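You operate a simulated robot arm through the tools that you are given. There is no shell and no other tool. Be economical: measure what you need, move in short steps, check, and stop when the job is done.

Carry out the task below with a simulated robot arm. There is one attempt and no reset: what you move stays moved.

TASK
Put the red register on the card on the top of the brown table.

It is judged by the outcome, as a careful person would: the job done as asked, and still so three seconds after it is handed in. It fails if anything else is knocked over, pushed out of place, dropped, spilled or broken.

THE ROBOT
A 6-joint arm with a two-finger parallel gripper, fixed in place. Base frame: the origin is at the foot of the arm, x ahead of it, y to its left, z up; the work surface is at about z = 0. Lengths are in cm, angles in rad, forces in N, time in s.
With the tool pointing down near the work surface it reaches from about 18 to 46 cm from the base axis. Its first joint turns from -1.222 to 1.222 rad. Payload 1.9 kg.
Tool frame: the origin (TCP) lies between the finger pads and is the grasp point; the fingertips stand 2.3 cm ahead of it; z points along the fingers, y is the line along which they close. The gripper opens to 9.4 cm. The fingers are 3.8 cm wide and 1 cm thick; the gripper's body (5.4 by 9.6 cm) begins 3.9 cm behind the TCP.
Orientation is that of the tool frame in the base frame, as a unit quaternion [x, y, z, w]. With the fingers straight down and closing along the base's y, the tool's x points along the base's -x, its y along +y and its z along -z.

THE INTERFACE
- The arm moves only by the tool jog_arm. Its arguments are lists of equal length, an entry for each row: "offset": the shift along the base's x, y, z in mm, a list of three; "dr": the turn, a rotation vector about the base's x, y, z in degrees, a list of three. In form: {"offset": [[dx, dy, dz], ...], "dr": [[rx, ry, rz], ...]}. A call has 1 to 8 rows; each row shifts and turns the commanded pose from where the row before left it. "fingers" is the opening in per cent of the stroke, from 0 (shut) to 100 (fully open), set as the call begins (left out, the last holds). A row lasts 0.2 s, in which the tool goes at most 5 cm and 0.15 rad; a call with a longer step from one row to the next is refused whole, and so is a gripper value outside its range. A pose out of reach is approached as far as the arm can. The call stops where the force on the tool passes 40 N (or 10 N more than at its start, if that is more) or the arm is blocked; 0.2 s more then pass. The fingers move at their own pace (about 10.8 cm/s each) and stop on an object; they squeeze with about 32 N. The grip force told is the motor's: it shows also when the fingers shut on nothing. Time passes only in rows, and 0.2 s behind the last, so rows that do not move let the fingers close. It gives the time, the measured TCP pose, the force on the tool (base axes), the opening and the grip force at its end, in the units of the frame above (readings bear some noise), and new pictures: "views" is both (left out), scene, wrist or none.
- Cameras (640 x 400 px; columns grow to the right, rows downward): "scene" is fixed at [6.46, 31.63, 42.82]; the picture's right is [-0.70, -0.71, 0.00], its down [-0.38, 0.38, -0.84] and it looks along [0.60, -0.59, -0.54] (base axes); focal length 253 px, centre (320, 200). "wrist" rides on the gripper at [-3.9, 0, -4.4] in the tool frame; the picture's right is [0.00, -1.00, 0.00], its down [0.97, 0.00, -0.24] and it looks along [0.24, 0.00, 0.97] (tool axes); focal length 218 px, centre (320, 200).
- locate(camera, pixels): for up to 12 pixels [column, row] of the newest picture of that camera ("zoom" is the newest enlarged one), the place [x, y, z] in the base frame of the surface seen there, good to about 0.2 cm. No time passes.
- zoom(camera, box): a new picture of the part [left, top, right, bottom] of that camera's present view, enlarged. No time passes.
- close_job(): hands the job in; it is judged then, once.

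Work in short steps. Measure before you move; look again where a grasp or a placing could have gone wrong, and mend it. You have 60 turns and 120 pictures in all, the two below and enlarged ones among them. Open the gripper and draw the arm clear of the work before you hand the job in, unless the task says otherwise; then end with one line.

The tools are called by a JSON object that holds its "api" and its "payload". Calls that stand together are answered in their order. jog_arm: Moves the arm, as the interface text tells. Its arguments: {"type":"object","properties":{"offset":{"type":"array"},"dr":{"type":"array"},"fingers":{"type":"number"},"views":{"type":"string","enum":["both","scene","wrist","none"]}},"required":["offset","dr"]} The other tools are called the same way: locate (camera, pixels) gives the place of the surface under pixels of a picture; zoom (camera, box) takes an enlarged picture of a part of a camera's view; close_job () hands the job in.

At the start:

```text
time: 0.0
eef_pos: [29.21, 9.51, 28.14]
tcp_rot: [0.001, 1.0, 0.0, 0.0]
contact_force: [-0.3, -0.1, -0.3]
width: 9.39
gripper_force: 0.0
```

scene: 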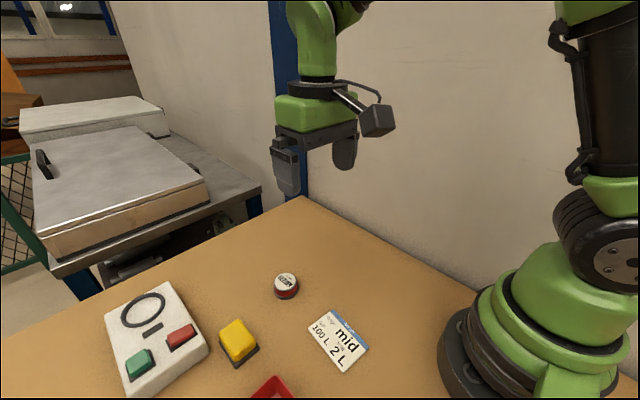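
wrist: 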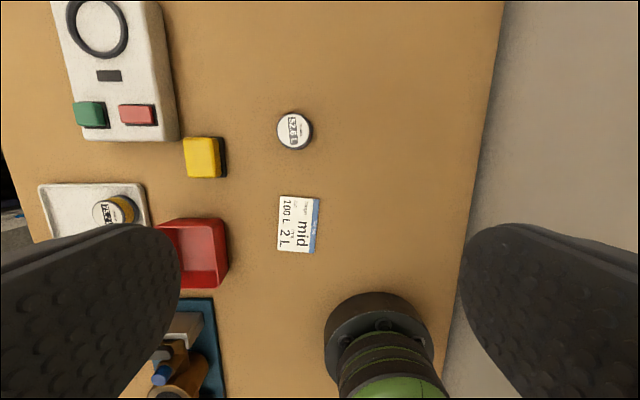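

The small round counter with a red band is at scene (286,286), and the card is at (338,340). I'll enlarge and measure both.

{"api": "zoom", "payload": {"camera": "scene", "box": [220, 250, 380, 390]}}

{"api": "zoom", "payload": {"camera": "wrist", "box": [240, 90, 360, 270]}}

{"api": "locate", "payload": {"camera": "wrist", "pixels": [[294, 131], [279, 131], [309, 131], [294, 115], [294, 146], [298, 224], [281, 197], [318, 199], [278, 250], [315, 253], [330, 131], [115, 210]]}}

{"api": "locate", "payload": {"camera": "scene", "pixels": [[286, 279], [286, 292], [338, 340], [286, 297]]}}

```text
2.86 times, centred on (300, 320) of scene
```

zoom: 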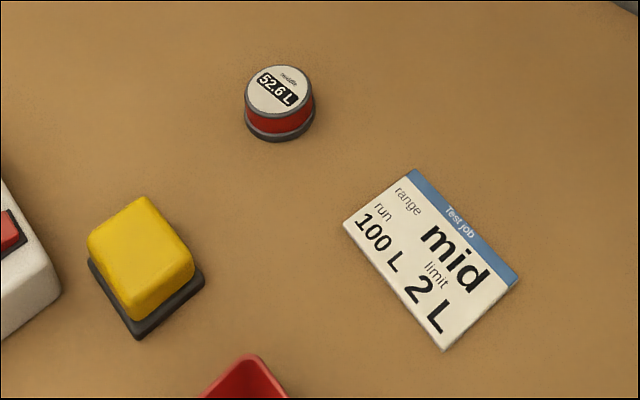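

```text
2.22 times, centred on (300, 180) of wrist
```

zoom: 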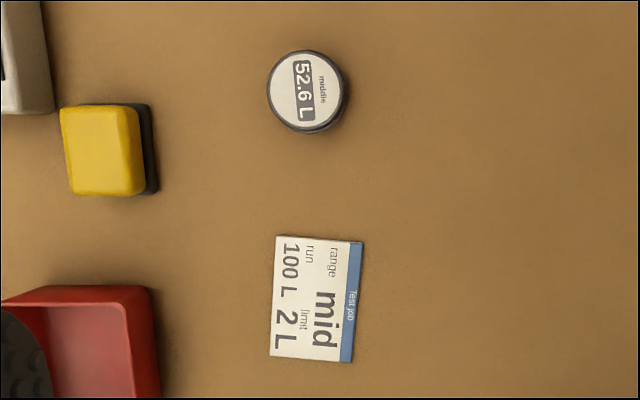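

```text
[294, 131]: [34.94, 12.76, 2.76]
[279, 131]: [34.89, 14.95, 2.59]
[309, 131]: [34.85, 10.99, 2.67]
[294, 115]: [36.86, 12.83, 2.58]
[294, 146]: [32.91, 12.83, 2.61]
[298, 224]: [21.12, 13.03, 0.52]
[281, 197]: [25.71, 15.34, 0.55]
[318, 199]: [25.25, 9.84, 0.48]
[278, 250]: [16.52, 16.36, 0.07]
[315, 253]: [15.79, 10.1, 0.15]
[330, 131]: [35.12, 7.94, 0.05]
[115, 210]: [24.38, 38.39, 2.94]
```

```text
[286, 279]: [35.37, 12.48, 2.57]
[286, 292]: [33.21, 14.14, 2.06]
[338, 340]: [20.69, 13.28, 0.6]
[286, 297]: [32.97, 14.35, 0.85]
```

The red one is the "middle 52.6 L" counter at about (34.9, 12.9), with its top at z≈2.65. The card's centre is about (20.8, 12.9). I'll check the neighbouring edges and look at the hidden left side before choosing.

{"api": "locate", "payload": {"camera": "wrist", "pixels": [[225, 157], [220, 170], [227, 230], [228, 280], [300, 196], [300, 252], [279, 224], [317, 226], [335, 330], [326, 345]]}}

{"api": "jog_arm", "payload": {"offset": [[15, 0, 0], [15, 20, 0], [13, 14, 0], [0, 0, 0]], "dr": [[0, 0, 0], [0, 0, 0], [0, 0, 0], [0, 0, 0]], "fingers": 75}}

```text
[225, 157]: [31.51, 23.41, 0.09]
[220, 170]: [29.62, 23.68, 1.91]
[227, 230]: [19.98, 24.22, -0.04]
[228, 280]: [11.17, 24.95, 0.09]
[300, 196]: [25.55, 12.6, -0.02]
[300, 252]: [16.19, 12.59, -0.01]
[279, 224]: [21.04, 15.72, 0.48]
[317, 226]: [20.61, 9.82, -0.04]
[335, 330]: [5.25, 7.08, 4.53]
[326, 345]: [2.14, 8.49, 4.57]
```

```text
time: 1.0
eef_pos: [33.65, 13.04, 28.27]
tcp_rot: [0.001, 1.0, 0.0, 0.001]
contact_force: [0.3, -0.2, -0.1]
width: 7.02
gripper_force: 0.0
```

scene: 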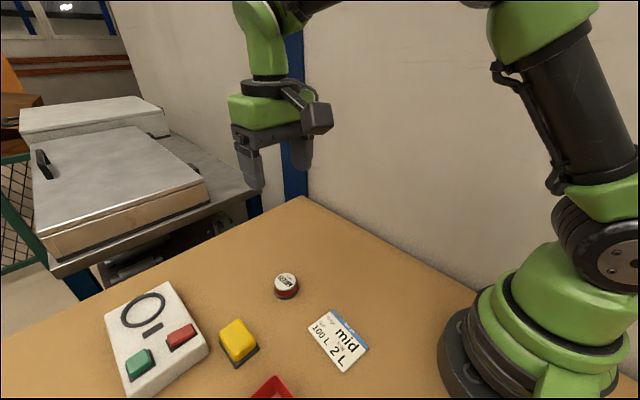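
wrist: 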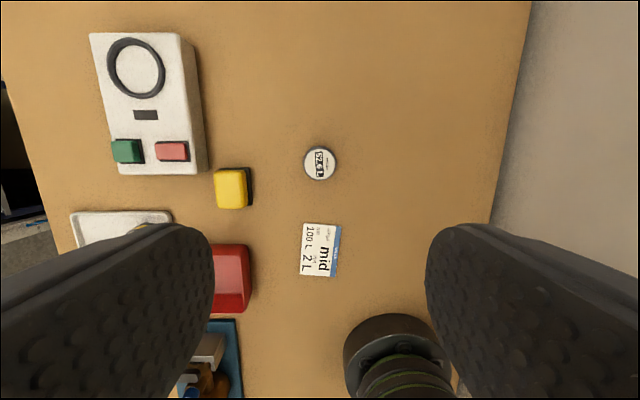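

Nothing crowds the counter: the yellow button is beyond y≈22. Next I centre the gripper over the counter and come down to z≈8.

{"api": "jog_arm", "payload": {"offset": [[12, -1, -30], [0, 0, -45], [0, 0, -45], [0, 0, -45], [0, 0, -35], [0, 0, 0]], "dr": [[0, 0, 0], [0, 0, 0], [0, 0, 0], [0, 0, 0], [0, 0, 0], [0, 0, 0]]}}

```text
time: 2.4
eef_pos: [34.71, 12.75, 7.93]
tcp_rot: [0.001, 1.0, 0.0, 0.002]
contact_force: [-1.3, 0.8, -0.3]
width: 7.08
gripper_force: 0.1
```

scene: 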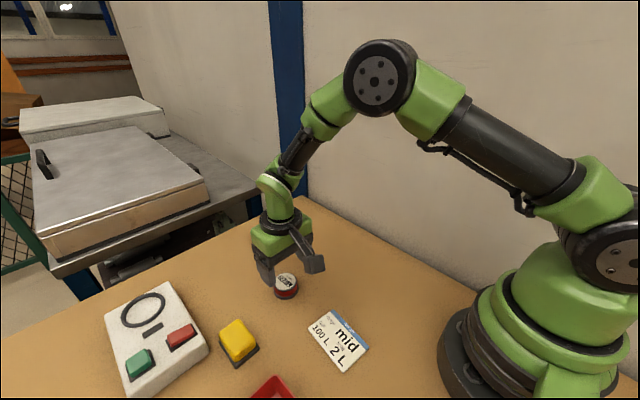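
wrist: 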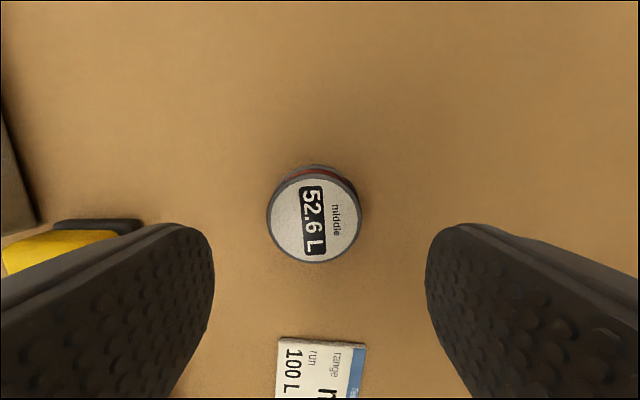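

The counter sits between the fingers at wrist (314,220). I'll confirm its centre from here.

{"api": "locate", "payload": {"camera": "wrist", "pixels": [[314, 218], [272, 218], [356, 218], [314, 182], [314, 258]]}}

```text
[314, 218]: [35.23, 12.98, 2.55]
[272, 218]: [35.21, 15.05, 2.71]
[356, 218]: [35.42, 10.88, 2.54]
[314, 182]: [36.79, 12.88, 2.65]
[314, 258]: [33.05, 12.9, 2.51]
```

Its centre is (34.95, 12.95). I'll lower to z≈3.0, then close.

{"api": "jog_arm", "payload": {"offset": [[2, 2, -25], [0, 0, -24], [0, 0, 0]], "dr": [[0, 0, 0], [0, 0, 0], [0, 0, 0]], "views": "none"}}

{"api": "jog_arm", "payload": {"offset": [[0, 0, 0], [0, 0, 0], [0, 0, 0]], "dr": [[0, 0, 0], [0, 0, 0], [0, 0, 0]], "fingers": 0}}

```text
time: 3.2
eef_pos: [34.96, 12.93, 3.23]
tcp_rot: [0.001, 1.0, 0.0, 0.001]
contact_force: [0.8, 0.3, 0.0]
width: 7.05
gripper_force: 0.1
```

```text
time: 4.0
eef_pos: [34.89, 12.88, 3.21]
tcp_rot: [0.0, 1.0, 0.0, 0.002]
contact_force: [-0.1, -0.2, 0.0]
width: 4.42
gripper_force: 31.9
```

scene: 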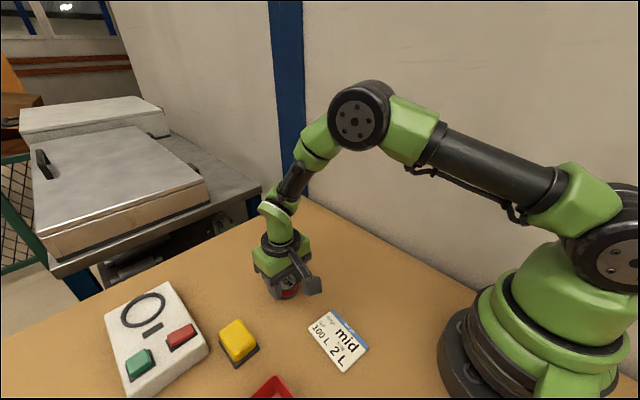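
wrist: 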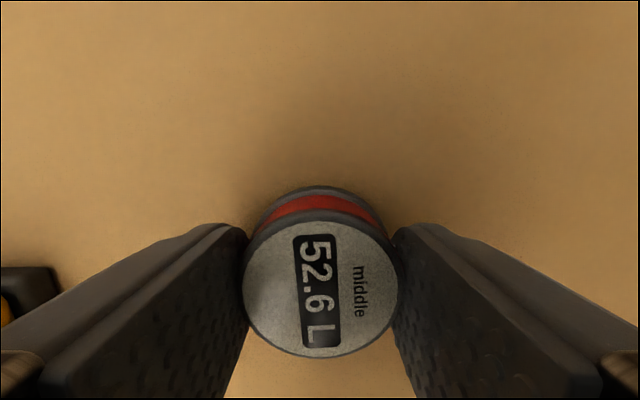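

It is held, 4.42 cm wide. I'll lift and carry it toward the card.

{"api": "jog_arm", "payload": {"offset": [[0, 0, 30], [0, 0, 40], [-40, 0, 20], [-45, 0, 0], [-45, 0, 0], [0, 0, 0]], "dr": [[0, 0, 0], [0, 0, 0], [0, 0, 0], [0, 0, 0], [0, 0, 0], [0, 0, 0]]}}

```text
time: 5.4
eef_pos: [22.22, 13.17, 12.43]
tcp_rot: [0.002, 1.0, 0.0, 0.001]
contact_force: [-0.4, 0.2, -0.1]
width: 4.39
gripper_force: 32.2
```

scene: 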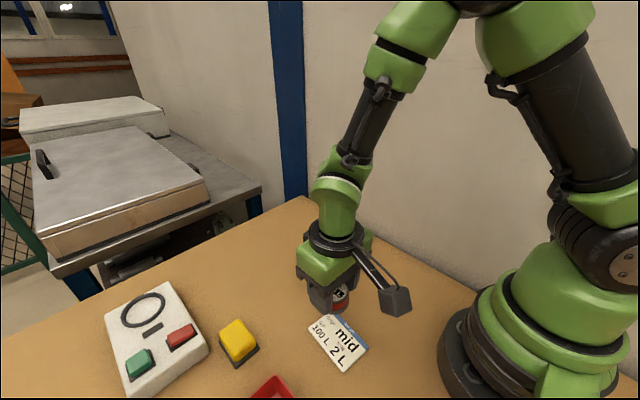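
wrist: 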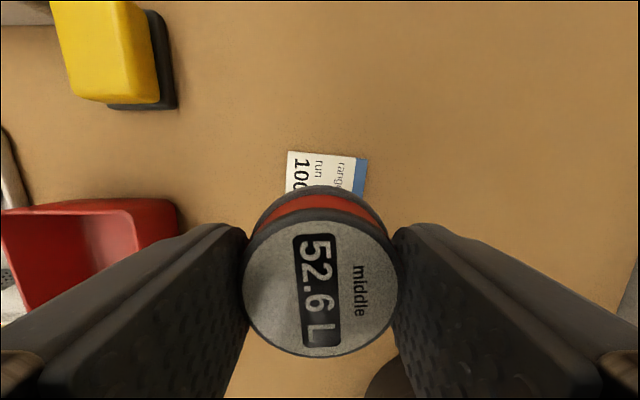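

The wrist view shows the card's far edge around (325,155) and the red box to the left. I'll measure the card corners and the box's edge for clearance.

{"api": "locate", "payload": {"camera": "wrist", "pixels": [[290, 153], [366, 161], [178, 205], [179, 228], [120, 201]]}}

{"api": "locate", "payload": {"camera": "scene", "pixels": [[309, 330], [345, 370], [367, 347], [338, 342]]}}

```text
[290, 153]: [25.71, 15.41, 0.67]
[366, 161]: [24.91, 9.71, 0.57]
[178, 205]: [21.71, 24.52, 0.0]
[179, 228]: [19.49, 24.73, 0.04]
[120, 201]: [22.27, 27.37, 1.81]
```

```text
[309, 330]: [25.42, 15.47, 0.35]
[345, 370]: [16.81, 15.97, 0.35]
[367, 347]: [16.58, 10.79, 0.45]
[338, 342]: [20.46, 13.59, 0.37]
```

The card's centre is (20.9, 12.9) and its surface is at about z 0.4. The red box is well clear. I'll move over the centre and lower to just above the card.

{"api": "jog_arm", "payload": {"offset": [[-13, -2, 0], [0, 0, -40], [0, 0, -30], [0, 0, -10], [0, 0, 0]], "dr": [[0, 0, 0], [0, 0, 0], [0, 0, 0], [0, 0, 0], [0, 0, 0]]}}

```text
time: 6.6
eef_pos: [20.66, 12.81, 4.33]
tcp_rot: [0.001, 1.0, 0.002, 0.001]
contact_force: [0.7, 0.3, -0.5]
width: 4.42
gripper_force: 32.2
```

scene: 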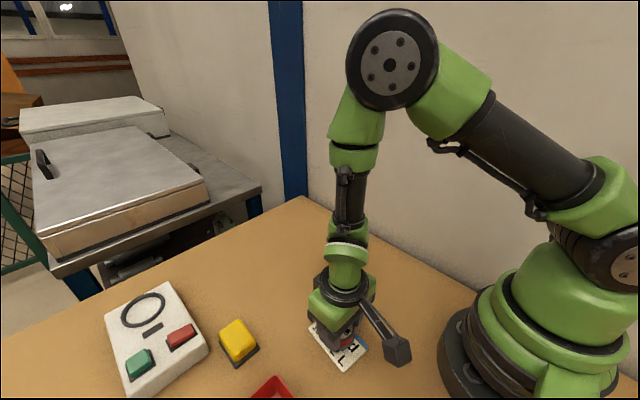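
wrist: 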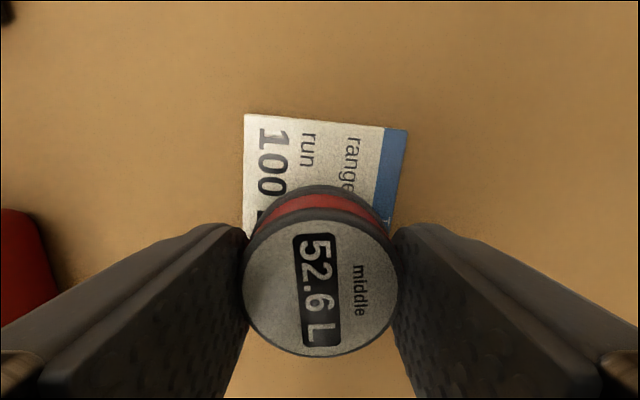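

The counter is centred over the card. I'll creep down in small steps until contact.

{"api": "jog_arm", "payload": {"offset": [[0, 0, -3], [0, 0, -2], [0, 0, -1], [0, 0, 0], [0, 0, 0]], "dr": [[0, 0, 0], [0, 0, 0], [0, 0, 0], [0, 0, 0], [0, 0, 0]], "views": "none"}}

```text
time: 7.8
eef_pos: [20.74, 12.77, 3.68]
tcp_rot: [0.001, 1.0, 0.0, 0.001]
contact_force: [-0.2, -1.1, 9.5]
width: 4.39
gripper_force: 32.1
```

The 9.5 N upward force shows it is resting on the card. I'll open partway, since fingers still at card height should only move outward a little.

{"api": "jog_arm", "payload": {"offset": [[0, 0, 0], [0, 0, 0], [0, 0, 0]], "dr": [[0, 0, 0], [0, 0, 0], [0, 0, 0]], "fingers": 70}}

```text
time: 8.6
eef_pos: [20.61, 12.79, 3.66]
tcp_rot: [0.001, 1.0, 0.0, 0.001]
contact_force: [-0.1, 0.2, -0.8]
width: 6.59
gripper_force: 0.0
```

scene: 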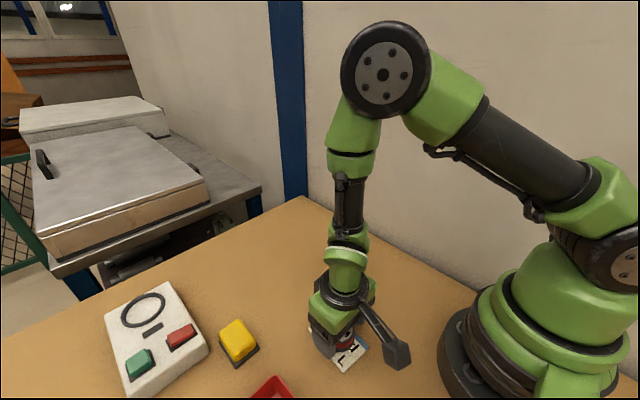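
wrist: 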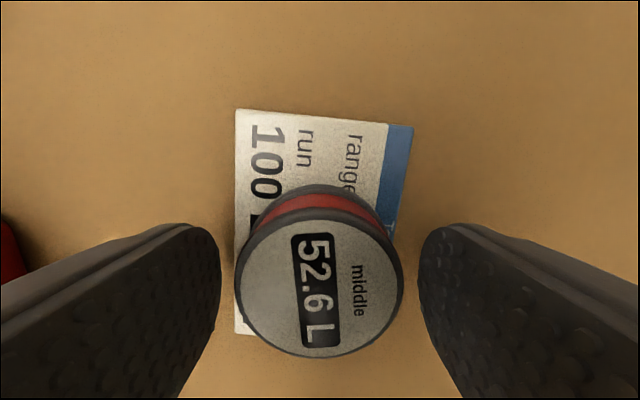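

It is released and standing on the card. I'll withdraw straight up, then away.

{"api": "jog_arm", "payload": {"offset": [[0, 0, 20], [0, 0, 40], [0, 0, 45], [20, 0, 45], [40, 0, 20], [45, 0, 0], [0, 0, 0]], "dr": [[0, 0, 0], [0, 0, 0], [0, 0, 0], [0, 0, 0], [0, 0, 0], [0, 0, 0], [0, 0, 0]]}}

{"api": "zoom", "payload": {"camera": "scene", "box": [220, 250, 400, 398]}}

```text
time: 10.2
eef_pos: [31.11, 13.05, 20.9]
tcp_rot: [0.001, 1.0, 0.0, 0.001]
contact_force: [-0.7, -0.1, 0.1]
width: 6.6
gripper_force: 0.1
```

scene: 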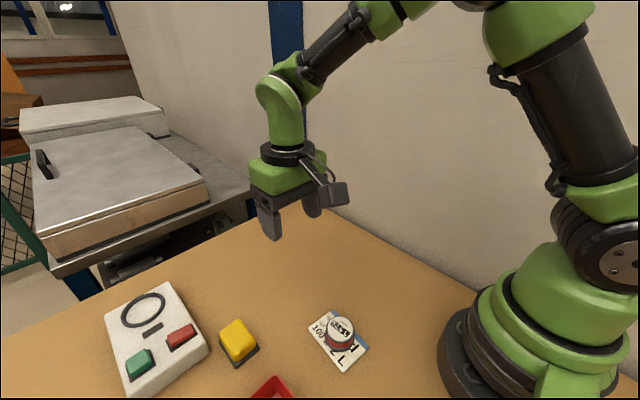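
wrist: 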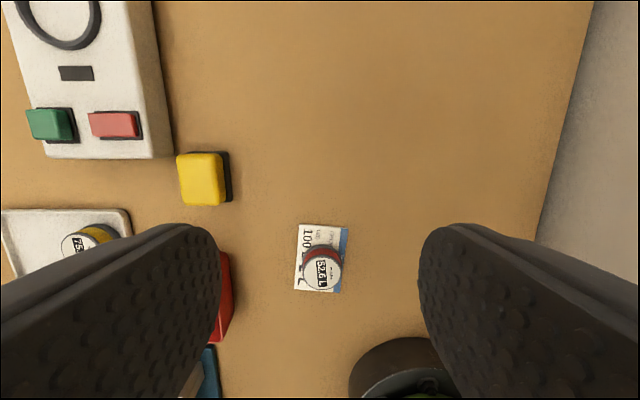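

```text
2.70 times, centred on (310, 324) of scene
```

zoom: 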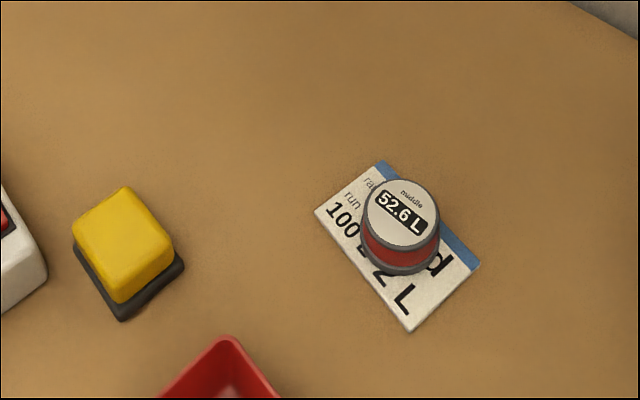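

The red register stands flat in the middle of the card, the card hasn't moved, and the arm is clear with the gripper open. I'm handing the job in.

{"api": "close_job", "payload": {}}

```text
The job is handed in.
```

The red register (the "middle 52.6 L" counter) is standing upright on the card on the brown table, and nothing else was disturbed.
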